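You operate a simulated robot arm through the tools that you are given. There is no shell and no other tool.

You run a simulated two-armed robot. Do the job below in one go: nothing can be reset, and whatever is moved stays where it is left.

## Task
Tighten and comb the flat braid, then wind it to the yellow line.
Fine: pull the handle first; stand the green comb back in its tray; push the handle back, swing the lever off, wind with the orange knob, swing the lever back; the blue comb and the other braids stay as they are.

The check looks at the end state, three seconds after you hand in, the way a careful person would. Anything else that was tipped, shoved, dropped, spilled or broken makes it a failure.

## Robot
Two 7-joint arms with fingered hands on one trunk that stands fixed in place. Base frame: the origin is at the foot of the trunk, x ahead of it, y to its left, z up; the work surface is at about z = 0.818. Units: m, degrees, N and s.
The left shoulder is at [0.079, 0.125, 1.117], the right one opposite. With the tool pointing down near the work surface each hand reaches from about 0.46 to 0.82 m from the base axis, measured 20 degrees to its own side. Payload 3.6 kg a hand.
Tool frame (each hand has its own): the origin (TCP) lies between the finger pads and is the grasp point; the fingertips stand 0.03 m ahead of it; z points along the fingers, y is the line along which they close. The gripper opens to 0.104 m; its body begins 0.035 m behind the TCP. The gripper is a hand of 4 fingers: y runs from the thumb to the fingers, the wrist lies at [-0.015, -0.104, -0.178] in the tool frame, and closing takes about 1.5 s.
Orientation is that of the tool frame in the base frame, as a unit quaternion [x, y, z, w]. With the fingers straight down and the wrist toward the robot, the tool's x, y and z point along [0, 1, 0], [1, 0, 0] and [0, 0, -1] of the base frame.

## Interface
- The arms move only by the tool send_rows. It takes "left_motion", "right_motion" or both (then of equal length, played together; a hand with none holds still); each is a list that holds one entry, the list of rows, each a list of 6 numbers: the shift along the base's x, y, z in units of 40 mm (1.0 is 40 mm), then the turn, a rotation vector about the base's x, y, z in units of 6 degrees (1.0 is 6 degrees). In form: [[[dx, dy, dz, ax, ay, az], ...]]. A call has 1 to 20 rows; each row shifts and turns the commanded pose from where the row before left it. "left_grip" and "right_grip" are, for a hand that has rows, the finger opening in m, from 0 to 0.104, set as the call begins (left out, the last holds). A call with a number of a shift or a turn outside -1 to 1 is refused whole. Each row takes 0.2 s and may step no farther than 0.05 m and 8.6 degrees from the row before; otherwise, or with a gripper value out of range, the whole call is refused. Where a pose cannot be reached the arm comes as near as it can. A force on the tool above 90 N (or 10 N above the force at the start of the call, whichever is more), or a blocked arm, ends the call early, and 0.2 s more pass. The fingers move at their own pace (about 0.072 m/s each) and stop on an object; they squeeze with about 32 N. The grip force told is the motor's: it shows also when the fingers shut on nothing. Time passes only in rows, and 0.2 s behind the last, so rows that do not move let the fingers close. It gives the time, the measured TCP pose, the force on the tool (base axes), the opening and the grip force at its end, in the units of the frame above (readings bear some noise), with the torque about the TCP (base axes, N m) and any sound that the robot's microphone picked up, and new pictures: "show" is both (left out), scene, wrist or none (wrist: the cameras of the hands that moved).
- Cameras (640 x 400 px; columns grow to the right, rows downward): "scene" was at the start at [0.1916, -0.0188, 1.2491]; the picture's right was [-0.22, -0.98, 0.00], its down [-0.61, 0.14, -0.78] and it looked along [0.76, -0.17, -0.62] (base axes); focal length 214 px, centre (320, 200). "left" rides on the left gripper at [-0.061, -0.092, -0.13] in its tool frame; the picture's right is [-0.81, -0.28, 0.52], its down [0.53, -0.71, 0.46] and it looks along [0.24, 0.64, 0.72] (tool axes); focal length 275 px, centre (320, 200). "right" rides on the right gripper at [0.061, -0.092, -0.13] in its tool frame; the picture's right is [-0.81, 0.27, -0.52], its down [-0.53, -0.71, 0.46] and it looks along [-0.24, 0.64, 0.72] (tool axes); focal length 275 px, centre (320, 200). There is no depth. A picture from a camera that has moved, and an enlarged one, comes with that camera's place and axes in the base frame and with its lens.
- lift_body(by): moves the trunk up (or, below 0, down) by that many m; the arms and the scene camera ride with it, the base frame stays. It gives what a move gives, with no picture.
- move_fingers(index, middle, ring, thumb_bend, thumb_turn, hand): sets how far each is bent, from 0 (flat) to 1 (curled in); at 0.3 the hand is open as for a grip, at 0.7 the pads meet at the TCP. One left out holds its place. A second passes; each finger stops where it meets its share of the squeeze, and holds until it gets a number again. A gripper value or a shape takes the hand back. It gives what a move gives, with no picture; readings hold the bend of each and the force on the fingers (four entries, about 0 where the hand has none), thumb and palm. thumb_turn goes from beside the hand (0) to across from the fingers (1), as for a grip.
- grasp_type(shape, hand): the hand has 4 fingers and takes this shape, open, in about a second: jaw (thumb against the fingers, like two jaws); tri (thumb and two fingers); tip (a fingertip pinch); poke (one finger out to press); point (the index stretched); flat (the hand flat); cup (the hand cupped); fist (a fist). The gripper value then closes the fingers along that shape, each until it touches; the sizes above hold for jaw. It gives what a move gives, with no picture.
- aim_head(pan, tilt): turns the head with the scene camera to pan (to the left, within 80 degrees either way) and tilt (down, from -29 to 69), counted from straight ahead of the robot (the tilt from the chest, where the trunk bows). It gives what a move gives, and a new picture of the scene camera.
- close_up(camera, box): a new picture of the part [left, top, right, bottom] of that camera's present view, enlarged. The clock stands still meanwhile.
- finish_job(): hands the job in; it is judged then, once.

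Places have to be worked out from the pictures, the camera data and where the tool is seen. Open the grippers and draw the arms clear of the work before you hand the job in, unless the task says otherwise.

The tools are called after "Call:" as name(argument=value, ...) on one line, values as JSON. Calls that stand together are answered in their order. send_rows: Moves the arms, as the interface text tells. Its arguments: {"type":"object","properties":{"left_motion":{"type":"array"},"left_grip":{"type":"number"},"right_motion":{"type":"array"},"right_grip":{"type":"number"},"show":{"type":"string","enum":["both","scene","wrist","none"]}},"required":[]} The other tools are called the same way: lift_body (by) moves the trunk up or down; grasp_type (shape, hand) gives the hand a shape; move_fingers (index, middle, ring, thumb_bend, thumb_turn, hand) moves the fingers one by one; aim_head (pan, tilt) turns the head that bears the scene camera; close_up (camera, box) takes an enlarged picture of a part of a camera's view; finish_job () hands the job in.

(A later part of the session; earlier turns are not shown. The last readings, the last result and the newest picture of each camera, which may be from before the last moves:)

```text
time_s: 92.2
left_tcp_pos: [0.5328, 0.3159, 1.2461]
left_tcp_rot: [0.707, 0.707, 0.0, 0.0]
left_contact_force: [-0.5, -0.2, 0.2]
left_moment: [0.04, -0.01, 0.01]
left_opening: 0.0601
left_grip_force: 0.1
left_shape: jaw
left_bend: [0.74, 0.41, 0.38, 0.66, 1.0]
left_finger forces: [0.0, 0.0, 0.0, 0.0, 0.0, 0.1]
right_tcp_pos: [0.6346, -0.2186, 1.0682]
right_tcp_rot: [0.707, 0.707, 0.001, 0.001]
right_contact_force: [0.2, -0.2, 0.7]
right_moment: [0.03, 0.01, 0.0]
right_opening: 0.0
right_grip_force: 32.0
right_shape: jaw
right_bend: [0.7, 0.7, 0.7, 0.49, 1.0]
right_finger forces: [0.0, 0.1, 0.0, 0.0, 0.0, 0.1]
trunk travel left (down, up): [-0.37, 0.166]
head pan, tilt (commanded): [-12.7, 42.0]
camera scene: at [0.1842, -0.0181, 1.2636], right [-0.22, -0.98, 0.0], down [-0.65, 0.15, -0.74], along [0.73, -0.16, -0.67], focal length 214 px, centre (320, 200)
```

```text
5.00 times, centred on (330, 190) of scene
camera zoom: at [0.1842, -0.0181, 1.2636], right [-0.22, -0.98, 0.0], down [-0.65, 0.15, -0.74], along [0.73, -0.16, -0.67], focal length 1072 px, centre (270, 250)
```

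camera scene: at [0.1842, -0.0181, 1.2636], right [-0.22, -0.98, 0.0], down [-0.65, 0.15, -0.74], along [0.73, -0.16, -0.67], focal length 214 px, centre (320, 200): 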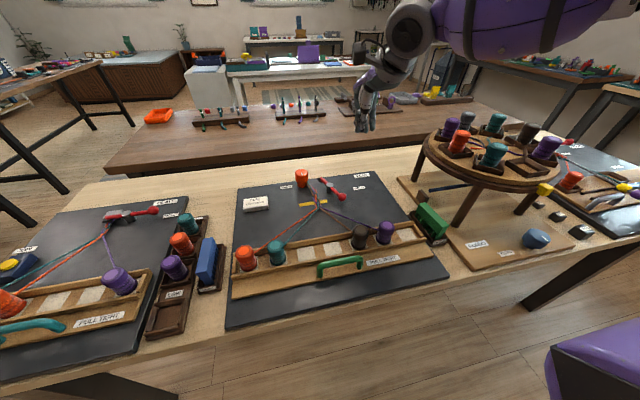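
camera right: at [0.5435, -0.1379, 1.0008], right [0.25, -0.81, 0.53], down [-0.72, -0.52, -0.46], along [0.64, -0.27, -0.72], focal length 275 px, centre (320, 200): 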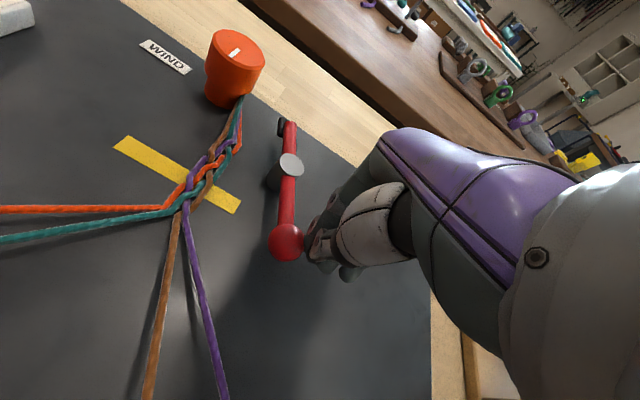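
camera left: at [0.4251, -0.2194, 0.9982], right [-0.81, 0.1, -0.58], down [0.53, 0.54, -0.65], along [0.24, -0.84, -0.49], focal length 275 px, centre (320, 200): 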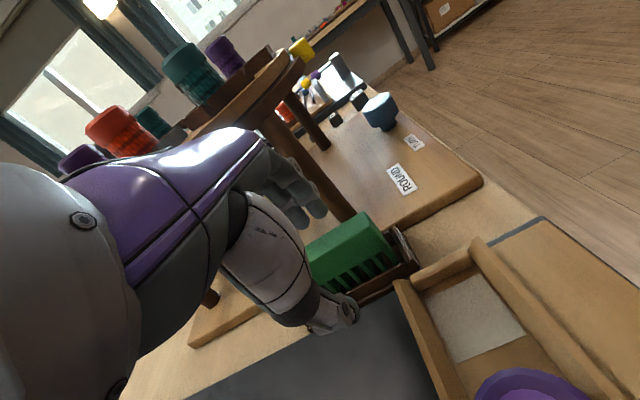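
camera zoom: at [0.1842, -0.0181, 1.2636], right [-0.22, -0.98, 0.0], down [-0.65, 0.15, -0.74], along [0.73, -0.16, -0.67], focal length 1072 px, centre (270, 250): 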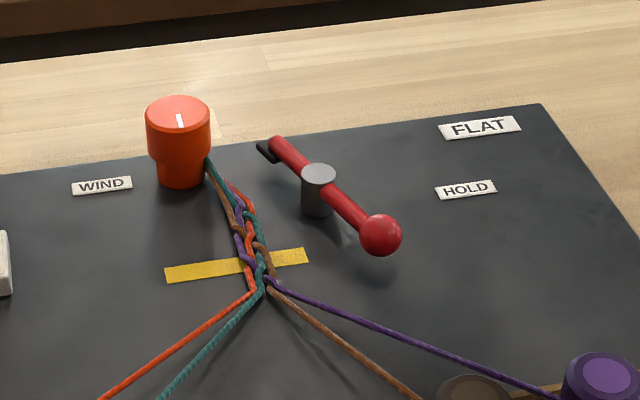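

The clamp is clear of the braid. I lower the trunk 0.12 m (moves shoulders forward) for reaching the knob.

Call:
send_rows(right_motion=[[[0, 0.3, 1, 0, 0, 0], [0, 0.3, 1, 0, 0, 0]]], right_grip=0.07, show="none")

Call:
lift_body(by=-0.12)

Call:
aim_head(pan=-10, tilt=38)

```text
time_s: 92.8
left_tcp_pos: [0.5337, 0.3149, 1.2458]
left_tcp_rot: [0.707, 0.707, 0.0, 0.0]
left_contact_force: [0.6, 0.1, 0.3]
left_moment: [0.01, -0.01, 0.0]
left_opening: 0.0601
left_grip_force: 0.1
left_shape: jaw
left_bend: [0.74, 0.41, 0.38, 0.66, 1.0]
left_finger forces: [0.0, 0.1, 0.0, 0.0, 0.0, 0.0]
right_tcp_pos: [0.6362, -0.1957, 1.1483]
right_tcp_rot: [0.708, 0.706, 0.001, 0.001]
right_contact_force: [-0.1, 0.1, -0.2]
right_moment: [0.02, -0.01, 0.01]
right_opening: 0.0697
right_grip_force: 0.1
right_shape: jaw
right_bend: [0.28, 0.38, 0.35, 0.6, 1.0]
right_finger forces: [0.0, 0.1, 0.0, 0.1, 0.0, 0.1]
trunk travel left (down, up): [-0.37, 0.166]
head pan, tilt (commanded): [-12.7, 42.0]
```

```text
time_s: 94.3
left_tcp_pos: [0.5338, 0.3157, 1.1264]
left_tcp_rot: [0.707, 0.707, 0.0, 0.001]
left_contact_force: [-0.8, -1.2, -0.1]
left_moment: [0.01, 0.02, 0.0]
left_opening: 0.0602
left_grip_force: 0.0
left_shape: jaw
left_bend: [0.74, 0.41, 0.38, 0.66, 1.0]
left_finger forces: [0.0, 0.0, 0.0, 0.0, 0.0, 0.1]
right_tcp_pos: [0.6352, -0.1947, 1.0279]
right_tcp_rot: [0.708, 0.706, 0.003, 0.0]
right_contact_force: [0.6, 1.1, 0.5]
right_moment: [0.0, -0.03, 0.02]
right_opening: 0.0698
right_grip_force: 0.0
right_shape: jaw
right_bend: [0.28, 0.38, 0.35, 0.6, 1.0]
right_finger forces: [0.0, 0.1, 0.0, 0.0, 0.1, 0.0]
trunk travel left (down, up): [-0.25, 0.286]
head pan, tilt (commanded): [-12.7, 42.0]
```

```text
time_s: 94.9
left_tcp_pos: [0.5343, 0.3152, 1.1261]
left_tcp_rot: [0.707, 0.707, 0.0, 0.0]
left_contact_force: [0.1, 0.4, 0.5]
left_moment: [0.02, 0.01, -0.03]
left_opening: 0.0603
left_grip_force: 0.1
left_shape: jaw
left_bend: [0.74, 0.41, 0.38, 0.66, 1.0]
left_finger forces: [0.0, 0.0, 0.1, 0.1, 0.0, 0.0]
right_tcp_pos: [0.6356, -0.1962, 1.0267]
right_tcp_rot: [0.708, 0.707, 0.001, 0.0]
right_contact_force: [-0.2, 0.5, 0.2]
right_moment: [-0.02, -0.04, -0.01]
right_opening: 0.07
right_grip_force: 0.1
right_shape: jaw
right_bend: [0.28, 0.38, 0.35, 0.6, 1.0]
right_finger forces: [0.0, 0.0, 0.0, 0.0, 0.0, 0.0]
trunk travel left (down, up): [-0.25, 0.286]
head pan, tilt (commanded): [-10.0, 38.0]
camera scene: at [0.2154, -0.0149, 1.1519], right [-0.17, -0.98, 0.0], down [-0.61, 0.11, -0.79], along [0.78, -0.14, -0.62], focal length 214 px, centre (320, 200)
```

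scene: 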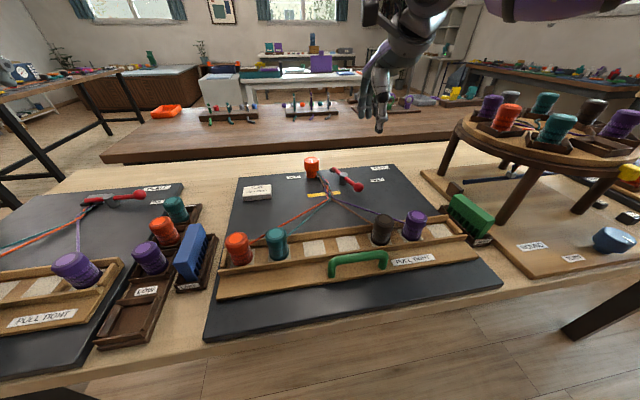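

Camera view is good. I move the right hand above the knob (0.742, -0.085) with yaw about -24°.

Call:
send_rows(right_motion=[[[0.6, 0.65, 0, 0, 0, -1], [0.65, 0.7, -0.2, 0, 0, -1], [0.7, 0.7, -0.4, 0, 0, -1], [0.7, 0.73, -0.5, 0, 0, -1]]])

Call:
close_up(camera="scene", box=[270, 100, 390, 210])

Call:
close_up(camera="right", box=[100, 100, 440, 370])

```text
time_s: 95.9
left_tcp_pos: [0.5342, 0.3157, 1.1256]
left_tcp_rot: [0.708, 0.707, -0.001, 0.0]
left_contact_force: [0.1, 0.0, -0.3]
left_moment: [0.01, 0.02, -0.01]
left_opening: 0.0604
left_grip_force: 0.0
left_shape: jaw
left_bend: [0.74, 0.41, 0.38, 0.66, 1.0]
left_finger forces: [0.1, 0.0, 0.1, 0.0, 0.1, 0.1]
right_tcp_pos: [0.6981, -0.2141, 1.0153]
right_tcp_rot: [0.811, 0.585, 0.002, -0.001]
right_contact_force: [-0.3, -0.8, 0.0]
right_moment: [-0.02, 0.01, 0.04]
right_opening: 0.0702
right_grip_force: 0.0
right_shape: jaw
right_bend: [0.28, 0.38, 0.35, 0.6, 0.99]
right_finger forces: [0.0, 0.0, 0.0, 0.0, 0.1, 0.0]
right hand out of reach, approached as far as the arm can: row 2, 3, 4
trunk travel left (down, up): [-0.25, 0.286]
head pan, tilt (commanded): [-10.0, 38.0]
camera scene: at [0.2155, -0.0151, 1.1519], right [-0.17, -0.98, 0.0], down [-0.61, 0.11, -0.79], along [0.78, -0.14, -0.62], focal length 214 px, centre (320, 200)
camera right: at [0.6328, -0.1268, 1.1455], right [0.01, -0.86, 0.52], down [-0.84, -0.28, -0.46], along [0.54, -0.43, -0.72], focal length 275 px, centre (320, 200)
```

scene: 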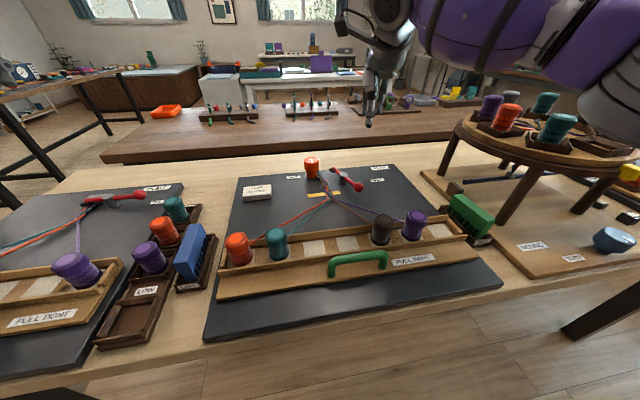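
right: 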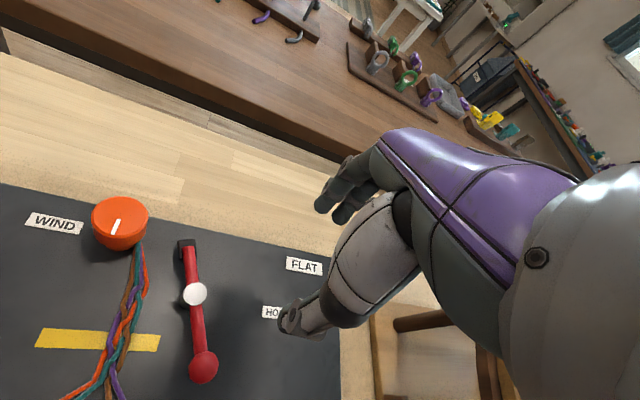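

```text
3.64 times, centred on (330, 155) of scene
camera zoom: at [0.2155, -0.0151, 1.1519], right [-0.17, -0.98, 0.0], down [-0.61, 0.11, -0.79], along [0.78, -0.14, -0.62], focal length 780 px, centre (284, 364)
```

zoom: 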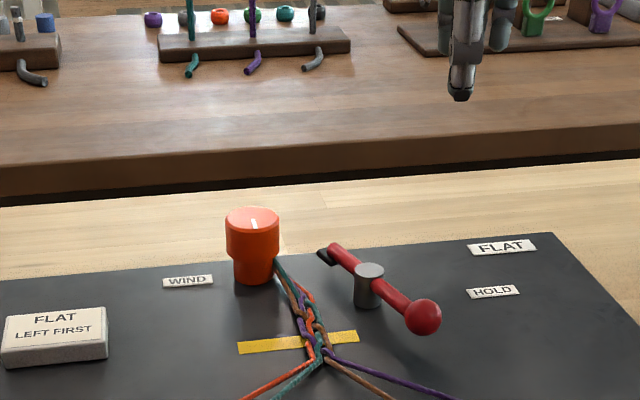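

```text
1.48 times, centred on (270, 235) of right
camera zoom: at [0.6328, -0.1268, 1.1455], right [0.01, -0.86, 0.52], down [-0.84, -0.28, -0.46], along [0.54, -0.43, -0.72], focal length 408 px, centre (394, 148)
```

zoom: 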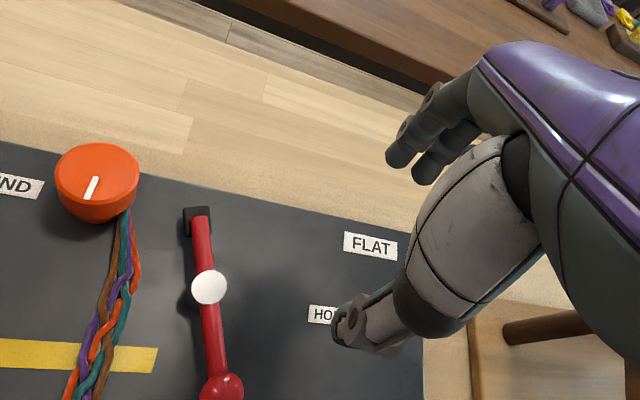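

The arm's limit is about wrist distance, so I'll tilt the hand 20° forward (fingers pointing away), which brings the wrist closer, with yaw -35° to start the winding turn. I reorient while approaching the knob at z≈0.967.

Call:
send_rows(right_motion=[[[0, 0.3, -0.1, 0, 0, -0.92], [0, 0.4, -0.2, 0, 0, -0.92], [0, 0.4, -0.2, 0, 0, -0.92], [0, 0.5, -0.2, -0.64, -0.91, 0], [0, 0.5, -0.2, -0.64, -0.91, 0], [0, 0.5, -0.2, -0.64, -0.91, 0]]])

```text
time_s: 97.3
left_tcp_pos: [0.5342, 0.3147, 1.1263]
left_tcp_rot: [0.707, 0.707, 0.0, 0.001]
left_contact_force: [0.1, -0.6, 0.1]
left_moment: [0.01, 0.0, -0.01]
left_opening: 0.06
left_grip_force: 0.1
left_shape: jaw
left_bend: [0.74, 0.41, 0.38, 0.66, 1.0]
left_finger forces: [0.1, 0.1, 0.0, 0.1, 0.1, 0.0]
right_tcp_pos: [0.6799, -0.204, 0.9742]
right_tcp_rot: [0.882, 0.447, 0.069, 0.129]
right_contact_force: [0.9, 0.8, 0.3]
right_moment: [-0.03, 0.02, 0.0]
right_opening: 0.0699
right_grip_force: 0.1
right_shape: jaw
right_bend: [0.28, 0.38, 0.35, 0.6, 0.99]
right_finger forces: [0.1, 0.0, 0.0, 0.0, 0.1, 0.0]
right hand out of reach, approached as far as the arm can: row 1, 2, 3, 6
trunk travel left (down, up): [-0.25, 0.286]
head pan, tilt (commanded): [-10.0, 38.0]
camera scene: at [0.215, -0.0146, 1.152], right [-0.17, -0.98, 0.0], down [-0.61, 0.11, -0.79], along [0.78, -0.14, -0.62], focal length 214 px, centre (320, 200)
camera right: at [0.6167, -0.0807, 1.0717], right [-0.39, -0.72, 0.57], down [-0.76, -0.1, -0.65], along [0.53, -0.68, -0.51], focal length 275 px, centre (320, 200)
```

scene: 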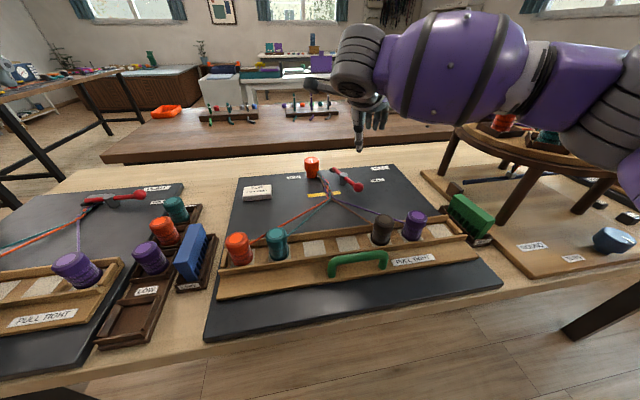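
right: 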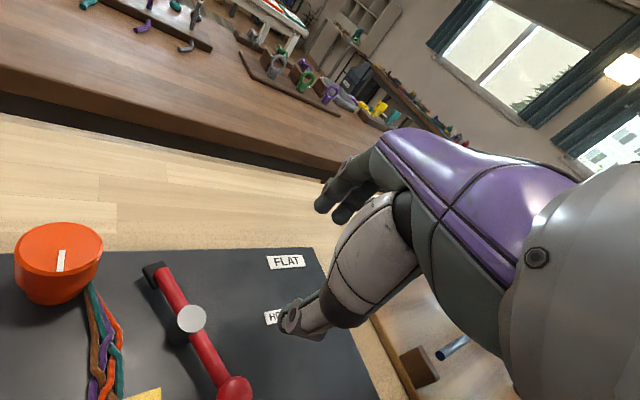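

Negative yaw seems joint-limited at this spot. I return to yaw ≈0 with the 20° forward tilt and move toward the knob that way, to see what is reachable.

Call:
send_rows(right_motion=[[[0, 0, 0, 0, 0, 1], [0, 0.2, 0, 0, 0, 1], [0, 0.3, 0, 0, 0, 1], [0, 0.5, 0, 0, 0, 1], [0, 0.5, 0, 0, 0, 1], [0, 0.5, 0, 0, 0, 1], [0, 0.5, 0, 0, 0, 0], [0, 0.5, 0, 0, 0, 0]]])

```text
time_s: 99.1
left_tcp_pos: [0.5353, 0.3154, 1.1255]
left_tcp_rot: [0.707, 0.707, 0.0, 0.0]
left_contact_force: [0.7, 0.1, -0.1]
left_moment: [0.0, -0.05, -0.01]
left_opening: 0.0601
left_grip_force: 0.0
left_shape: jaw
left_bend: [0.74, 0.41, 0.38, 0.66, 1.0]
left_finger forces: [0.0, 0.0, 0.0, 0.1, 0.0, 0.0]
right_tcp_pos: [0.6808, -0.0886, 0.9737]
right_tcp_rot: [0.701, 0.698, 0.106, 0.101]
right_contact_force: [0.4, -0.5, 0.0]
right_moment: [-0.01, -0.01, -0.02]
right_opening: 0.07
right_grip_force: 0.0
right_shape: jaw
right_bend: [0.28, 0.38, 0.35, 0.6, 0.99]
right_finger forces: [0.0, 0.0, 0.1, 0.0, 0.0, 0.0]
trunk travel left (down, up): [-0.25, 0.286]
head pan, tilt (commanded): [-10.0, 38.0]
camera scene: at [0.2159, -0.0151, 1.1518], right [-0.17, -0.98, 0.0], down [-0.61, 0.11, -0.79], along [0.78, -0.14, -0.62], focal length 214 px, centre (320, 200)
camera right: at [0.5577, -0.0262, 1.0713], right [0.11, -0.82, 0.57], down [-0.55, -0.53, -0.65], along [0.83, -0.24, -0.51], focal length 275 px, centre (320, 200)
```

scene: 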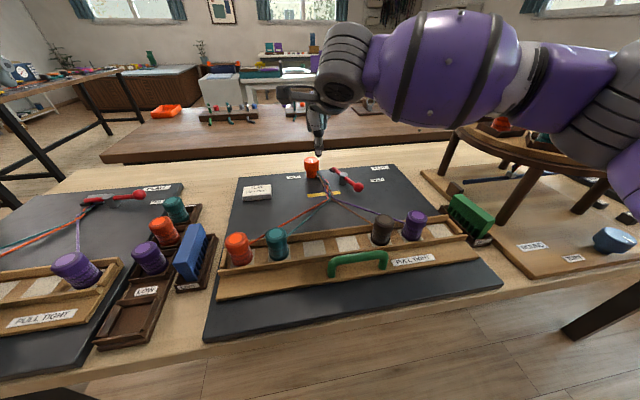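
right: 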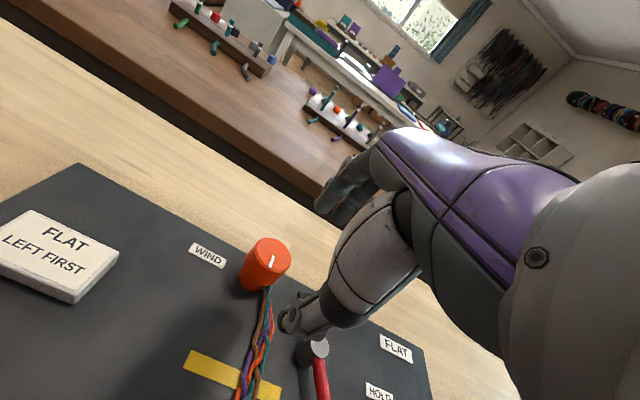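

Yaw 0 with forward tilt reaches well. I move above the knob and test how far I can yaw there before descending.

Call:
send_rows(right_motion=[[[0.4, 0.03, -0.1, 0, 0, 0], [0.5, 0.03, -0.1, 0, 0, 0], [0.45, 0, -0.1, 0, 0, 0]]], show="none")

Call:
send_rows(right_motion=[[[0, 0.01, 0, 0, 0, -0.8], [0, 0.01, 0, 0, 0, -0.8], [0, 0.02, 0, 0, 0, -0.8]]])

Call:
close_up(camera="right", box=[150, 150, 420, 370])

Call:
close_up(camera="scene", box=[270, 100, 370, 210])

```text
time_s: 99.9
left_tcp_pos: [0.5343, 0.3152, 1.1261]
left_tcp_rot: [0.707, 0.707, 0.0, 0.001]
left_contact_force: [0.2, -0.6, 0.4]
left_moment: [0.01, 0.0, 0.01]
left_opening: 0.0601
left_grip_force: 0.0
left_shape: jaw
left_bend: [0.74, 0.41, 0.38, 0.66, 1.0]
left_finger forces: [0.0, 0.1, 0.1, 0.0, 0.1, 0.0]
right_tcp_pos: [0.6891, -0.0954, 0.9726]
right_tcp_rot: [0.701, 0.698, 0.106, 0.1]
right_contact_force: [0.2, 0.1, -0.7]
right_moment: [-0.01, 0.04, 0.0]
right_opening: 0.0704
right_grip_force: 0.0
right_shape: jaw
right_bend: [0.28, 0.38, 0.35, 0.6, 0.99]
right_finger forces: [0.0, 0.0, 0.0, 0.0, 0.0, 0.0]
right hand out of reach, approached as far as the arm can: row 1, 2, 3
trunk travel left (down, up): [-0.25, 0.286]
head pan, tilt (commanded): [-10.0, 38.0]
```

```text
time_s: 100.7
left_tcp_pos: [0.5331, 0.3144, 1.1267]
left_tcp_rot: [0.707, 0.707, 0.0, 0.0]
left_contact_force: [-0.5, 0.7, -0.7]
left_moment: [-0.06, 0.03, -0.04]
left_opening: 0.0603
left_grip_force: 0.0
left_shape: jaw
left_bend: [0.74, 0.41, 0.38, 0.66, 1.0]
left_finger forces: [0.0, 0.1, 0.1, 0.0, 0.1, 0.1]
right_tcp_pos: [0.6885, -0.1446, 0.9669]
right_tcp_rot: [0.783, 0.605, 0.093, 0.112]
right_contact_force: [0.3, 0.0, 0.5]
right_moment: [0.01, -0.01, -0.01]
right_opening: 0.0701
right_grip_force: 0.0
right_shape: jaw
right_bend: [0.28, 0.38, 0.35, 0.6, 0.99]
right_finger forces: [0.1, 0.0, 0.0, 0.1, 0.1, 0.1]
right hand out of reach, approached as far as the arm can: row 1, 2, 3
trunk travel left (down, up): [-0.25, 0.286]
head pan, tilt (commanded): [-10.0, 38.0]
camera scene: at [0.2151, -0.0154, 1.152], right [-0.17, -0.98, 0.0], down [-0.61, 0.11, -0.79], along [0.78, -0.14, -0.62], focal length 214 px, centre (320, 200)
camera right: at [0.5843, -0.0536, 1.0647], right [-0.1, -0.82, 0.57], down [-0.67, -0.37, -0.65], along [0.74, -0.44, -0.51], focal length 275 px, centre (320, 200)
```

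scene: 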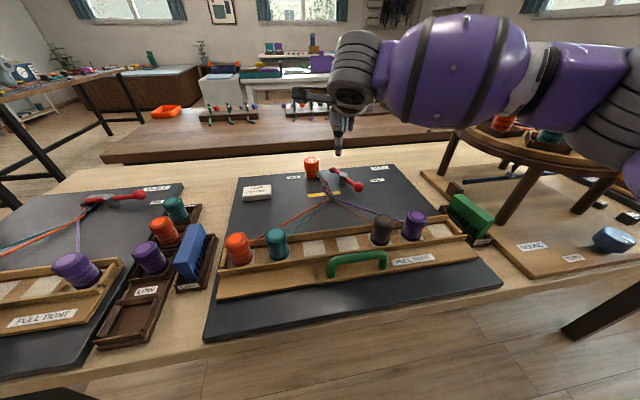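
right: 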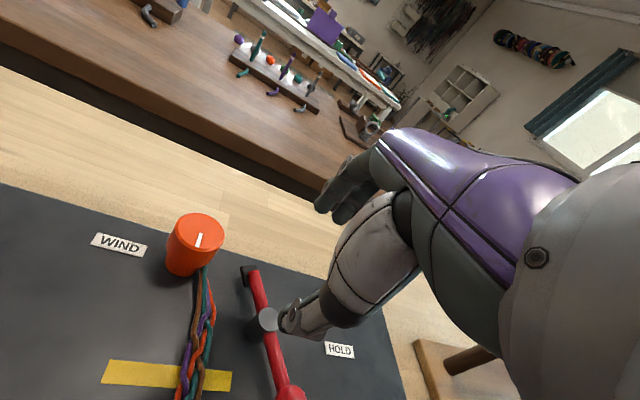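

```text
1.82 times, centred on (285, 260) of right
camera zoom: at [0.5843, -0.0536, 1.0647], right [-0.1, -0.82, 0.57], down [-0.67, -0.37, -0.65], along [0.74, -0.44, -0.51], focal length 500 px, centre (384, 91)
```

zoom: 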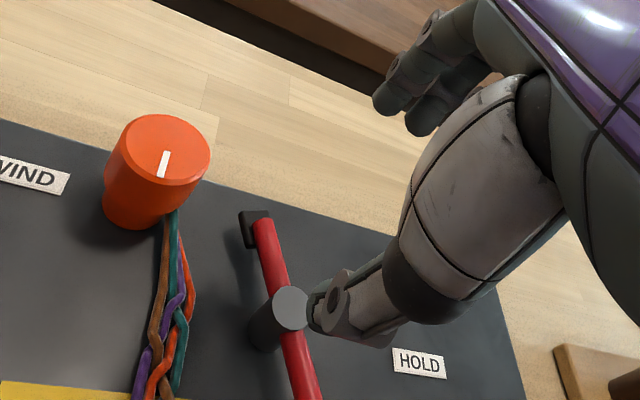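

```text
3.64 times, centred on (320, 155) of scene
camera zoom: at [0.2151, -0.0154, 1.152], right [-0.17, -0.98, 0.0], down [-0.61, 0.11, -0.79], along [0.78, -0.14, -0.62], focal length 780 px, centre (320, 364)
```

zoom: 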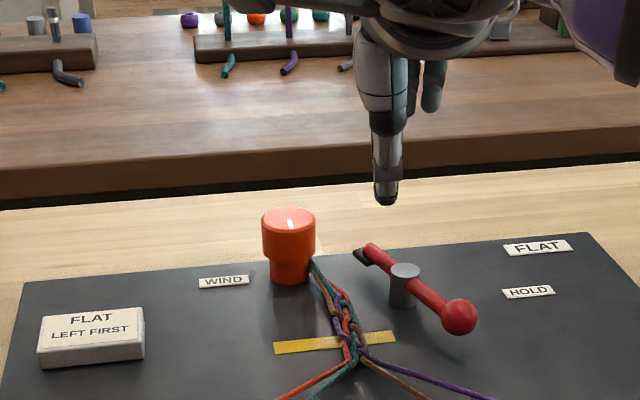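

Reach stops short here because of joint limits rather than distance. I raise the trunk back to +0.02, where the comb stroke was comfortable, and retry the approach from there.

Call:
send_rows(right_motion=[[[-0.8, 0, 0, 0, 0, 0.8], [-0.8, 0.2, 0, 0, 0, 0.8], [0, 0.4, 0, 0, 0, 0.8]]], show="none")

Call:
lift_body(by=0.12)

Call:
send_rows(right_motion=[[[0.5, 0.1, -0.6, 0, 0, 0], [0.5, 0.1, -0.6, 0, 0, 0], [0.5, 0.1, -0.6, 0, 0, 0], [0.4, 0.1, -0.6, 0, 0, 0]]])

```text
time_s: 101.5
left_tcp_pos: [0.5348, 0.3147, 1.1262]
left_tcp_rot: [0.707, 0.707, -0.001, 0.0]
left_contact_force: [0.1, -0.3, -0.6]
left_moment: [-0.03, -0.01, -0.03]
left_opening: 0.0601
left_grip_force: 0.1
left_shape: jaw
left_bend: [0.74, 0.41, 0.38, 0.66, 1.0]
left_finger forces: [0.0, 0.0, 0.0, 0.1, 0.0, 0.0]
right_tcp_pos: [0.6244, -0.1207, 0.9676]
right_tcp_rot: [0.701, 0.698, 0.106, 0.1]
right_contact_force: [0.3, 0.1, 0.1]
right_moment: [0.01, 0.0, -0.03]
right_opening: 0.0702
right_grip_force: 0.0
right_shape: jaw
right_bend: [0.28, 0.38, 0.35, 0.6, 0.99]
right_finger forces: [0.0, 0.1, 0.1, 0.0, 0.1, 0.0]
trunk travel left (down, up): [-0.25, 0.286]
head pan, tilt (commanded): [-10.0, 38.0]
```

```text
time_s: 103.0
left_tcp_pos: [0.5351, 0.316, 1.2461]
left_tcp_rot: [0.707, 0.707, 0.0, 0.0]
left_contact_force: [0.8, -0.1, 0.3]
left_moment: [0.01, -0.01, 0.01]
left_opening: 0.06
left_grip_force: 0.1
left_shape: jaw
left_bend: [0.74, 0.41, 0.38, 0.66, 1.0]
left_finger forces: [0.1, 0.1, 0.0, 0.0, 0.0, 0.0]
right_tcp_pos: [0.6241, -0.1195, 1.0867]
right_tcp_rot: [0.701, 0.698, 0.106, 0.1]
right_contact_force: [0.7, -0.8, -0.5]
right_moment: [-0.01, 0.02, -0.01]
right_opening: 0.0698
right_grip_force: 0.0
right_shape: jaw
right_bend: [0.28, 0.38, 0.35, 0.6, 0.99]
right_finger forces: [0.0, 0.0, 0.0, 0.1, 0.0, 0.1]
trunk travel left (down, up): [-0.37, 0.166]
head pan, tilt (commanded): [-10.0, 38.0]
```

```text
time_s: 104.0
left_tcp_pos: [0.5332, 0.3136, 1.2457]
left_tcp_rot: [0.707, 0.707, 0.001, 0.0]
left_contact_force: [-1.1, 0.6, 0.9]
left_moment: [-0.01, -0.03, 0.02]
left_opening: 0.0603
left_grip_force: 0.1
left_shape: jaw
left_bend: [0.74, 0.41, 0.38, 0.66, 1.0]
left_finger forces: [0.1, 0.0, 0.0, 0.0, 0.1, 0.1]
right_tcp_pos: [0.696, -0.1073, 1.0007]
right_tcp_rot: [0.701, 0.698, 0.105, 0.101]
right_contact_force: [0.2, 0.2, 0.6]
right_moment: [0.01, 0.0, 0.0]
right_opening: 0.0703
right_grip_force: 0.1
right_shape: jaw
right_bend: [0.28, 0.38, 0.35, 0.6, 0.99]
right_finger forces: [0.1, 0.1, 0.1, 0.1, 0.1, 0.0]
right hand out of reach, approached as far as the arm can: row 4
trunk travel left (down, up): [-0.37, 0.166]
head pan, tilt (commanded): [-10.0, 38.0]
camera scene: at [0.1879, -0.015, 1.2695], right [-0.17, -0.98, 0.0], down [-0.61, 0.11, -0.79], along [0.78, -0.14, -0.62], focal length 214 px, centre (320, 200)
camera right: at [0.5723, -0.0463, 1.0973], right [0.11, -0.81, 0.57], down [-0.55, -0.53, -0.65], along [0.83, -0.24, -0.51], focal length 275 px, centre (320, 200)
```

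scene: 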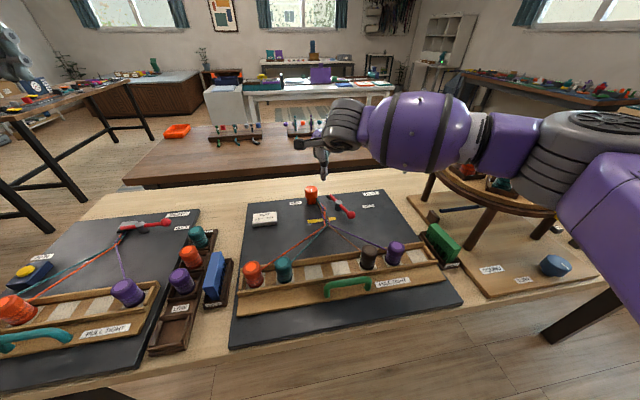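
right: 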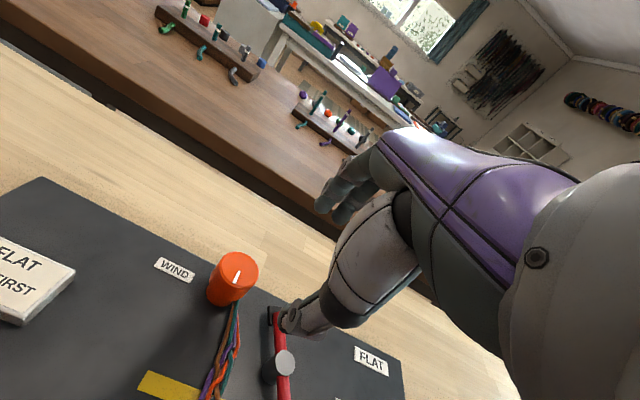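

Forward tilt shortens the reach in this arm posture. I take the tilt out and test the straight-down reach toward the knob.

Call:
send_rows(right_motion=[[[0, 0.1, 0, 0, 0.93, 0], [0, 0.2, 0, 0, 0.93, 0], [0, 0.2, 0, 0, 0.93, 0], [0.4, 0, -0.2, 0, 0, 0], [0.4, 0, -0.2, 0, 0, 0], [0.3, 0, -0.2, 0, 0, 0]]], show="wrist")

```text
time_s: 105.4
left_tcp_pos: [0.5337, 0.3157, 1.2466]
left_tcp_rot: [0.707, 0.707, -0.001, 0.0]
left_contact_force: [-0.5, -0.6, 0.2]
left_moment: [0.02, -0.06, 0.0]
left_opening: 0.0602
left_grip_force: 0.1
left_shape: jaw
left_bend: [0.74, 0.41, 0.38, 0.66, 1.0]
left_finger forces: [0.0, 0.0, 0.1, 0.1, 0.0, 0.1]
right_tcp_pos: [0.6737, -0.1334, 0.9884]
right_tcp_rot: [0.709, 0.705, 0.003, -0.002]
right_contact_force: [0.1, -0.7, -0.3]
right_moment: [0.0, -0.01, -0.02]
right_opening: 0.07
right_grip_force: 0.1
right_shape: jaw
right_bend: [0.28, 0.38, 0.35, 0.6, 0.99]
right_finger forces: [0.0, 0.1, 0.1, 0.2, 0.0, 0.0]
right hand out of reach, approached as far as the arm can: row 1, 2, 3, 4, 5, 6
trunk travel left (down, up): [-0.37, 0.166]
head pan, tilt (commanded): [-10.0, 38.0]
camera right: at [0.5833, -0.0723, 1.1189], right [0.27, -0.82, 0.51], down [-0.72, -0.53, -0.46], along [0.64, -0.24, -0.73], focal length 275 px, centre (320, 200)
```

right: 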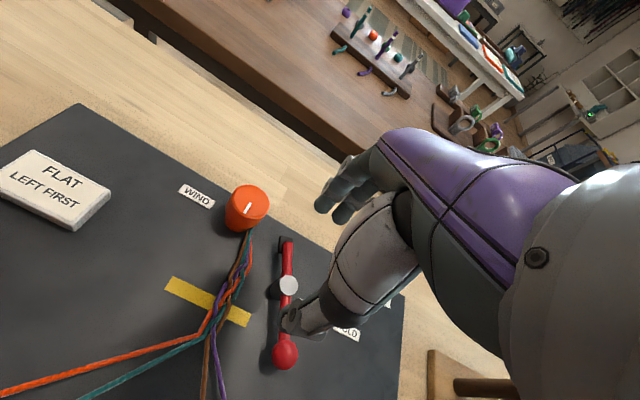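

Reach shrinks toward the centre line because of the wrist's angle to the forearm; turning the hand left (positive yaw) with forward tilt should help. I try yaw +20°, tilt 20° here and then approach.

Call:
send_rows(right_motion=[[[-0.2, 0, 0, 0, 0, 0.83], [-0.2, 0, 0, 0, 0, 0.83], [0, 0, 0, 0, 0, 0.83], [0, 0, 0, 0, 0, 0.83], [0, 0, 0, 0.285, -0.78, 0], [0, 0, 0, 0.285, -0.78, 0], [0, 0, 0, 0.285, -0.78, 0], [0, 0, 0, 0.285, -0.78, 0]]], show="none")

Call:
send_rows(right_motion=[[[0.5, 0.3, 0, 0, 0, 0], [0.5, 0.3, 0, 0, 0, 0], [0.5, 0.3, -0.1, 0, 0, 0], [0.4, 0.2, -0.1, 0, 0, 0]]])

```text
time_s: 107.2
left_tcp_pos: [0.5343, 0.3156, 1.2457]
left_tcp_rot: [0.707, 0.707, -0.001, 0.0]
left_contact_force: [-0.2, 0.4, 0.4]
left_moment: [-0.05, 0.02, -0.04]
left_opening: 0.0599
left_grip_force: 0.1
left_shape: jaw
left_bend: [0.74, 0.41, 0.38, 0.66, 1.0]
left_finger forces: [0.1, 0.0, 0.0, 0.0, 0.0, 0.0]
right_tcp_pos: [0.6557, -0.1326, 0.9884]
right_tcp_rot: [0.567, 0.805, 0.145, 0.096]
right_contact_force: [-0.1, 0.2, -0.6]
right_moment: [0.0, 0.04, 0.03]
right_opening: 0.0702
right_grip_force: 0.1
right_shape: jaw
right_bend: [0.28, 0.38, 0.35, 0.6, 0.99]
right_finger forces: [0.0, 0.0, 0.0, 0.0, 0.1, 0.1]
trunk travel left (down, up): [-0.37, 0.166]
head pan, tilt (commanded): [-10.0, 38.0]
```

```text
time_s: 108.2
left_tcp_pos: [0.5332, 0.3155, 1.2465]
left_tcp_rot: [0.707, 0.707, 0.0, 0.0]
left_contact_force: [-0.6, 0.3, -0.6]
left_moment: [-0.01, -0.01, 0.03]
left_opening: 0.0604
left_grip_force: 0.0
left_shape: jaw
left_bend: [0.74, 0.41, 0.38, 0.66, 1.0]
left_finger forces: [0.0, 0.1, 0.0, 0.1, 0.0, 0.1]
right_tcp_pos: [0.7241, -0.0942, 0.9845]
right_tcp_rot: [0.567, 0.805, 0.145, 0.096]
right_contact_force: [0.0, 0.5, 0.6]
right_moment: [0.01, 0.0, 0.02]
right_opening: 0.0699
right_grip_force: 0.1
right_shape: jaw
right_bend: [0.28, 0.38, 0.35, 0.6, 0.99]
right_finger forces: [0.0, 0.0, 0.0, 0.0, 0.0, 0.0]
right hand out of reach, approached as far as the arm can: row 4
trunk travel left (down, up): [-0.37, 0.166]
head pan, tilt (commanded): [-10.0, 38.0]
camera scene: at [0.1877, -0.0149, 1.2696], right [-0.17, -0.98, 0.0], down [-0.61, 0.11, -0.79], along [0.78, -0.14, -0.62], focal length 214 px, centre (320, 200)
camera right: at [0.5831, -0.0807, 1.0739], right [0.35, -0.74, 0.57], down [-0.31, -0.67, -0.68], along [0.88, 0.06, -0.46], focal length 275 px, centre (320, 200)
```

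scene: 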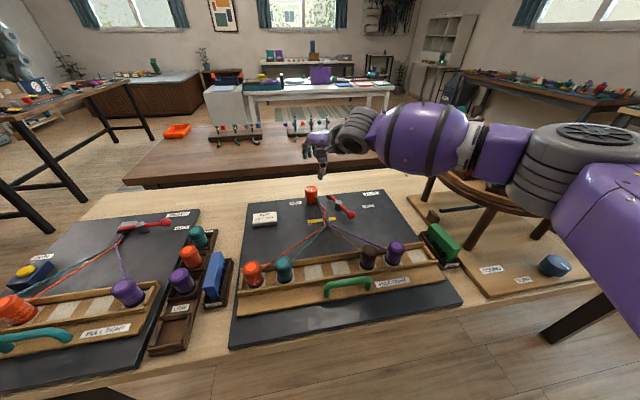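
right: 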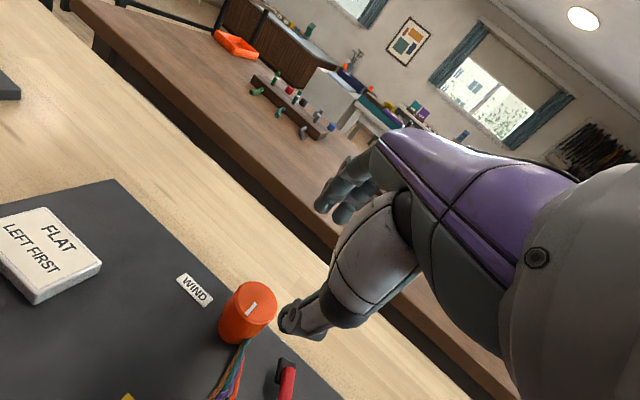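

Positive yaw extends the reach: now at (0.724, -0.094). I turn further to yaw +40° and continue to the knob axis at z≈0.94.

Call:
send_rows(right_motion=[[[0, 0, 0, 0, 0, 0.83], [0, 0, 0, 0, 0, 0.83], [0, 0, 0, 0, 0, 0.83], [0.1, 0.03, -0.3, 0, 0, 0.83], [0.1, 0.03, -0.4, 0, 0, 0], [0.12, 0.04, -0.4, 0, 0, 0]]])

Call:
close_up(camera="right", box=[150, 180, 420, 400])

Call:
close_up(camera="scene", box=[270, 120, 370, 230])

```text
time_s: 109.6
left_tcp_pos: [0.5335, 0.3147, 1.2467]
left_tcp_rot: [0.707, 0.707, 0.0, 0.0]
left_contact_force: [-0.3, -1.1, 0.2]
left_moment: [-0.01, -0.03, -0.02]
left_opening: 0.06
left_grip_force: 0.1
left_shape: jaw
left_bend: [0.74, 0.41, 0.38, 0.66, 1.0]
left_finger forces: [0.0, 0.0, 0.0, 0.0, 0.1, 0.0]
right_tcp_pos: [0.7213, -0.0999, 0.9414]
right_tcp_rot: [0.419, 0.891, 0.16, 0.07]
right_contact_force: [0.0, -1.0, -0.6]
right_moment: [-0.01, 0.01, -0.01]
right_opening: 0.0701
right_grip_force: 0.0
right_shape: jaw
right_bend: [0.28, 0.38, 0.35, 0.6, 0.99]
right_finger forces: [0.1, 0.0, 0.0, 0.0, 0.0, 0.0]
right hand out of reach, approached as far as the arm can: row 4, 5, 6
trunk travel left (down, up): [-0.37, 0.166]
head pan, tilt (commanded): [-10.0, 38.0]
camera scene: at [0.1883, -0.015, 1.2694], right [-0.17, -0.98, 0.0], down [-0.61, 0.11, -0.79], along [0.78, -0.14, -0.62], focal length 214 px, centre (320, 200)
camera right: at [0.5848, -0.1364, 1.0311], right [0.58, -0.58, 0.57], down [-0.06, -0.73, -0.68], along [0.81, 0.36, -0.46], focal length 275 px, centre (320, 200)
```

scene: 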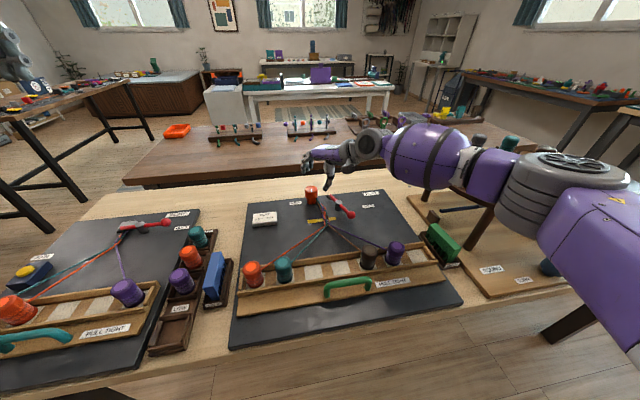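
right: 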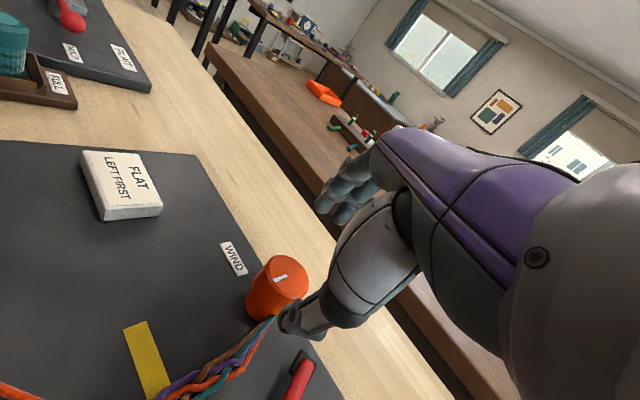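

```text
1.82 times, centred on (285, 290) of right
camera zoom: at [0.5848, -0.1364, 1.0311], right [0.58, -0.58, 0.57], down [-0.06, -0.73, -0.68], along [0.81, 0.36, -0.46], focal length 500 px, centre (384, 36)
```

zoom: 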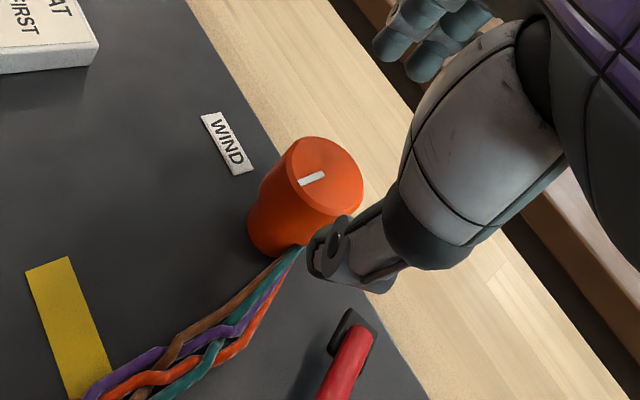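

```text
3.64 times, centred on (320, 175) of scene
camera zoom: at [0.1883, -0.015, 1.2694], right [-0.17, -0.98, 0.0], down [-0.61, 0.11, -0.79], along [0.78, -0.14, -0.62], focal length 780 px, centre (320, 291)
```

zoom: 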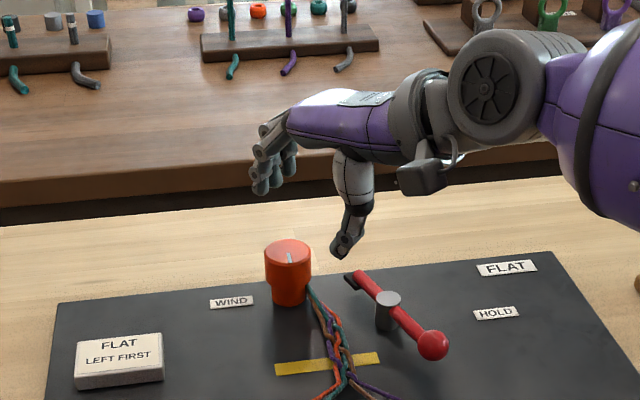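

I'm about 2 cm short at yaw +40°. I raise the hand, lower the trunk by 0.07 so the shoulder is level with the wrist, and add tilt to gain the missing reach.

Call:
send_rows(right_motion=[[[-0.1, -0.1, 0.8, 0, 0, 0], [0, 0, 0.9, 0, 0, 0]]], show="none")

Call:
lift_body(by=-0.07)

Call:
send_rows(right_motion=[[[0, 0, 0, 0.5, -0.6, 0], [0, 0, 0, 0.5, -0.6, 0], [0.2, 0.15, 0, 0, 0, 0], [0.2, 0.15, 0, 0, 0, 0], [0.2, 0.1, 0, 0, 0, 0]]])

```text
time_s: 110.2
left_tcp_pos: [0.5338, 0.3147, 1.2457]
left_tcp_rot: [0.707, 0.707, 0.0, 0.001]
left_contact_force: [0.1, -0.2, 0.7]
left_moment: [-0.01, 0.0, 0.01]
left_opening: 0.0602
left_grip_force: 0.1
left_shape: jaw
left_bend: [0.74, 0.41, 0.38, 0.66, 1.0]
left_finger forces: [0.0, 0.0, 0.1, 0.0, 0.1, 0.0]
right_tcp_pos: [0.7167, -0.1035, 1.0084]
right_tcp_rot: [0.419, 0.891, 0.159, 0.069]
right_contact_force: [-0.1, 0.9, 0.6]
right_moment: [0.04, -0.04, 0.0]
right_opening: 0.0699
right_grip_force: 0.0
right_shape: jaw
right_bend: [0.28, 0.38, 0.35, 0.6, 0.99]
right_finger forces: [0.0, 0.0, 0.1, 0.0, 0.1, 0.1]
trunk travel left (down, up): [-0.37, 0.166]
head pan, tilt (commanded): [-10.0, 38.0]
```

```text
time_s: 111.3
left_tcp_pos: [0.5339, 0.3145, 1.1766]
left_tcp_rot: [0.707, 0.707, 0.0, 0.001]
left_contact_force: [-0.1, -0.4, -0.2]
left_moment: [0.0, 0.0, 0.01]
left_opening: 0.0603
left_grip_force: 0.1
left_shape: jaw
left_bend: [0.74, 0.41, 0.38, 0.66, 1.0]
left_finger forces: [0.1, 0.1, 0.0, 0.0, 0.1, 0.0]
right_tcp_pos: [0.717, -0.1041, 0.9387]
right_tcp_rot: [0.419, 0.891, 0.159, 0.07]
right_contact_force: [-0.1, -0.2, 0.0]
right_moment: [-0.01, -0.01, -0.01]
right_opening: 0.0701
right_grip_force: 0.0
right_shape: jaw
right_bend: [0.28, 0.38, 0.35, 0.6, 0.99]
right_finger forces: [0.0, 0.1, 0.1, 0.0, 0.0, 0.0]
trunk travel left (down, up): [-0.3, 0.236]
head pan, tilt (commanded): [-10.0, 38.0]
```

```text
time_s: 112.5
left_tcp_pos: [0.5343, 0.3152, 1.1757]
left_tcp_rot: [0.707, 0.707, 0.001, 0.001]
left_contact_force: [-0.9, 0.2, -0.4]
left_moment: [0.02, 0.0, 0.01]
left_opening: 0.0601
left_grip_force: 0.1
left_shape: jaw
left_bend: [0.74, 0.41, 0.38, 0.66, 1.0]
left_finger forces: [0.0, 0.0, 0.0, 0.1, 0.1, 0.1]
right_tcp_pos: [0.7417, -0.0882, 0.9381]
right_tcp_rot: [0.411, 0.876, 0.231, 0.102]
right_contact_force: [-1.0, -0.9, 0.3]
right_moment: [0.0, -0.02, 0.0]
right_opening: 0.0701
right_grip_force: 0.0
right_shape: jaw
right_bend: [0.28, 0.38, 0.35, 0.6, 0.99]
right_finger forces: [0.1, 0.0, 0.0, 0.0, 0.1, 0.0]
trunk travel left (down, up): [-0.3, 0.236]
head pan, tilt (commanded): [-10.0, 38.0]
camera scene: at [0.2033, -0.0148, 1.2014], right [-0.17, -0.98, 0.0], down [-0.61, 0.11, -0.79], along [0.78, -0.14, -0.62], focal length 214 px, centre (320, 200)
camera right: at [0.5945, -0.1328, 1.0062], right [0.51, -0.64, 0.58], down [0.03, -0.66, -0.75], along [0.86, 0.4, -0.32], focal length 275 px, centre (320, 200)
```

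scene: 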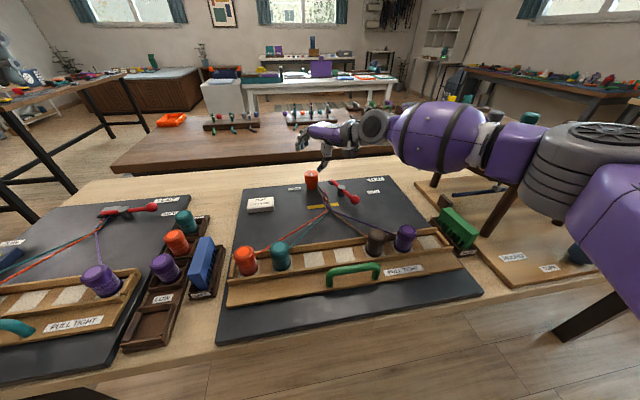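
right: 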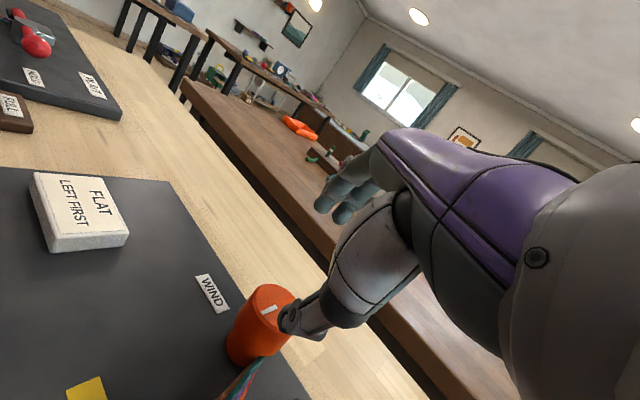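

Now the knob is within reach (0.742, -0.088) at yaw ~40°. I reduce the tilt to 20° for a better grip and check that it remains reachable, opening 0.06.

Call:
send_rows(right_motion=[[[-0.05, -0.03, 0, -0.49, 0.59, 0], [-0.08, -0.04, -0.2, -0.49, 0.59, 0], [0, 0, -0.2, 0, 0, 0]]], right_grip=0.06)

Call:
close_up(camera="right", box=[150, 200, 420, 400])

Call:
close_up(camera="scene", box=[270, 120, 370, 230])

```text
time_s: 113.3
left_tcp_pos: [0.5351, 0.3157, 1.176]
left_tcp_rot: [0.707, 0.707, 0.0, 0.001]
left_contact_force: [1.3, -1.1, 0.4]
left_moment: [0.01, 0.01, 0.07]
left_opening: 0.0603
left_grip_force: 0.2
left_shape: jaw
left_bend: [0.74, 0.41, 0.38, 0.66, 1.0]
left_finger forces: [0.0, 0.0, 0.1, 0.0, 0.0, 0.0]
right_tcp_pos: [0.7388, -0.1051, 0.9221]
right_tcp_rot: [0.419, 0.891, 0.161, 0.07]
right_contact_force: [-0.2, -1.2, -0.9]
right_moment: [0.0, -0.02, -0.02]
right_opening: 0.0603
right_grip_force: 0.0
right_shape: jaw
right_bend: [0.74, 0.41, 0.38, 0.66, 1.0]
right_finger forces: [0.1, 0.0, 0.0, 0.1, 0.0, 0.1]
right hand out of reach, approached as far as the arm can: row 2
trunk travel left (down, up): [-0.3, 0.236]
head pan, tilt (commanded): [-10.0, 38.0]
camera scene: at [0.2032, -0.0147, 1.2014], right [-0.17, -0.98, 0.0], down [-0.61, 0.11, -0.79], along [0.78, -0.14, -0.62], focal length 214 px, centre (320, 200)
camera right: at [0.6016, -0.1414, 1.0128], right [0.58, -0.58, 0.57], down [-0.06, -0.73, -0.68], along [0.81, 0.36, -0.46], focal length 275 px, centre (320, 200)
```

scene: 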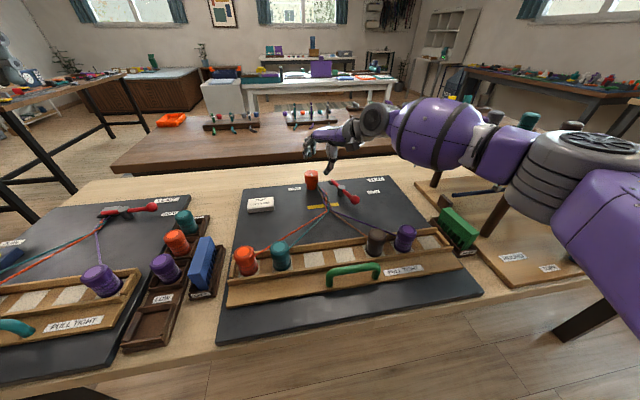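
right: 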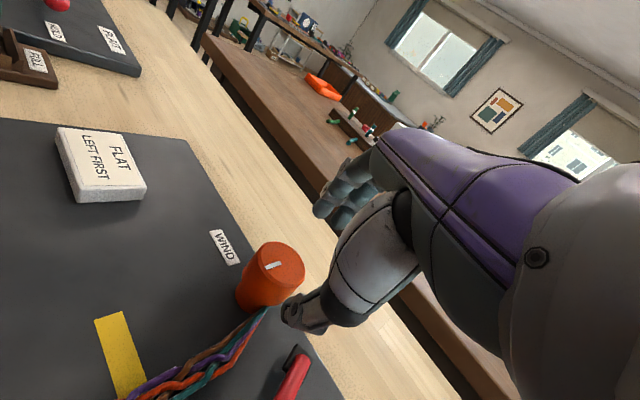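

```text
2.00 times, centred on (285, 300) of right
camera zoom: at [0.6016, -0.1414, 1.0128], right [0.58, -0.58, 0.57], down [-0.06, -0.73, -0.68], along [0.81, 0.36, -0.46], focal length 551 px, centre (390, 0)
```

zoom: 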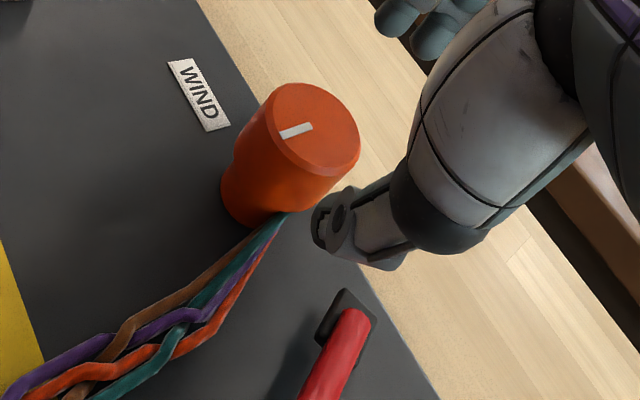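

```text
3.64 times, centred on (320, 175) of scene
camera zoom: at [0.2032, -0.0147, 1.2014], right [-0.17, -0.98, 0.0], down [-0.61, 0.11, -0.79], along [0.78, -0.14, -0.62], focal length 780 px, centre (320, 291)
```

zoom: 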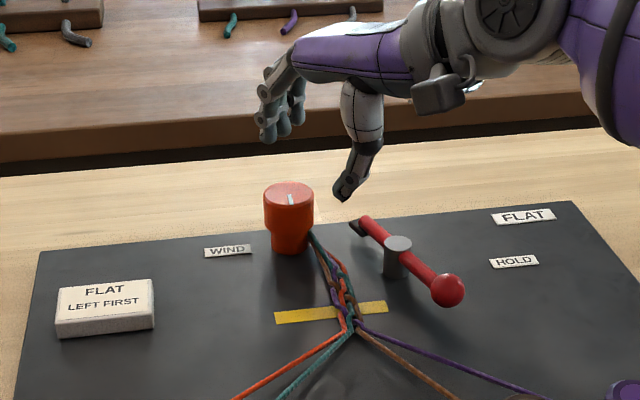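

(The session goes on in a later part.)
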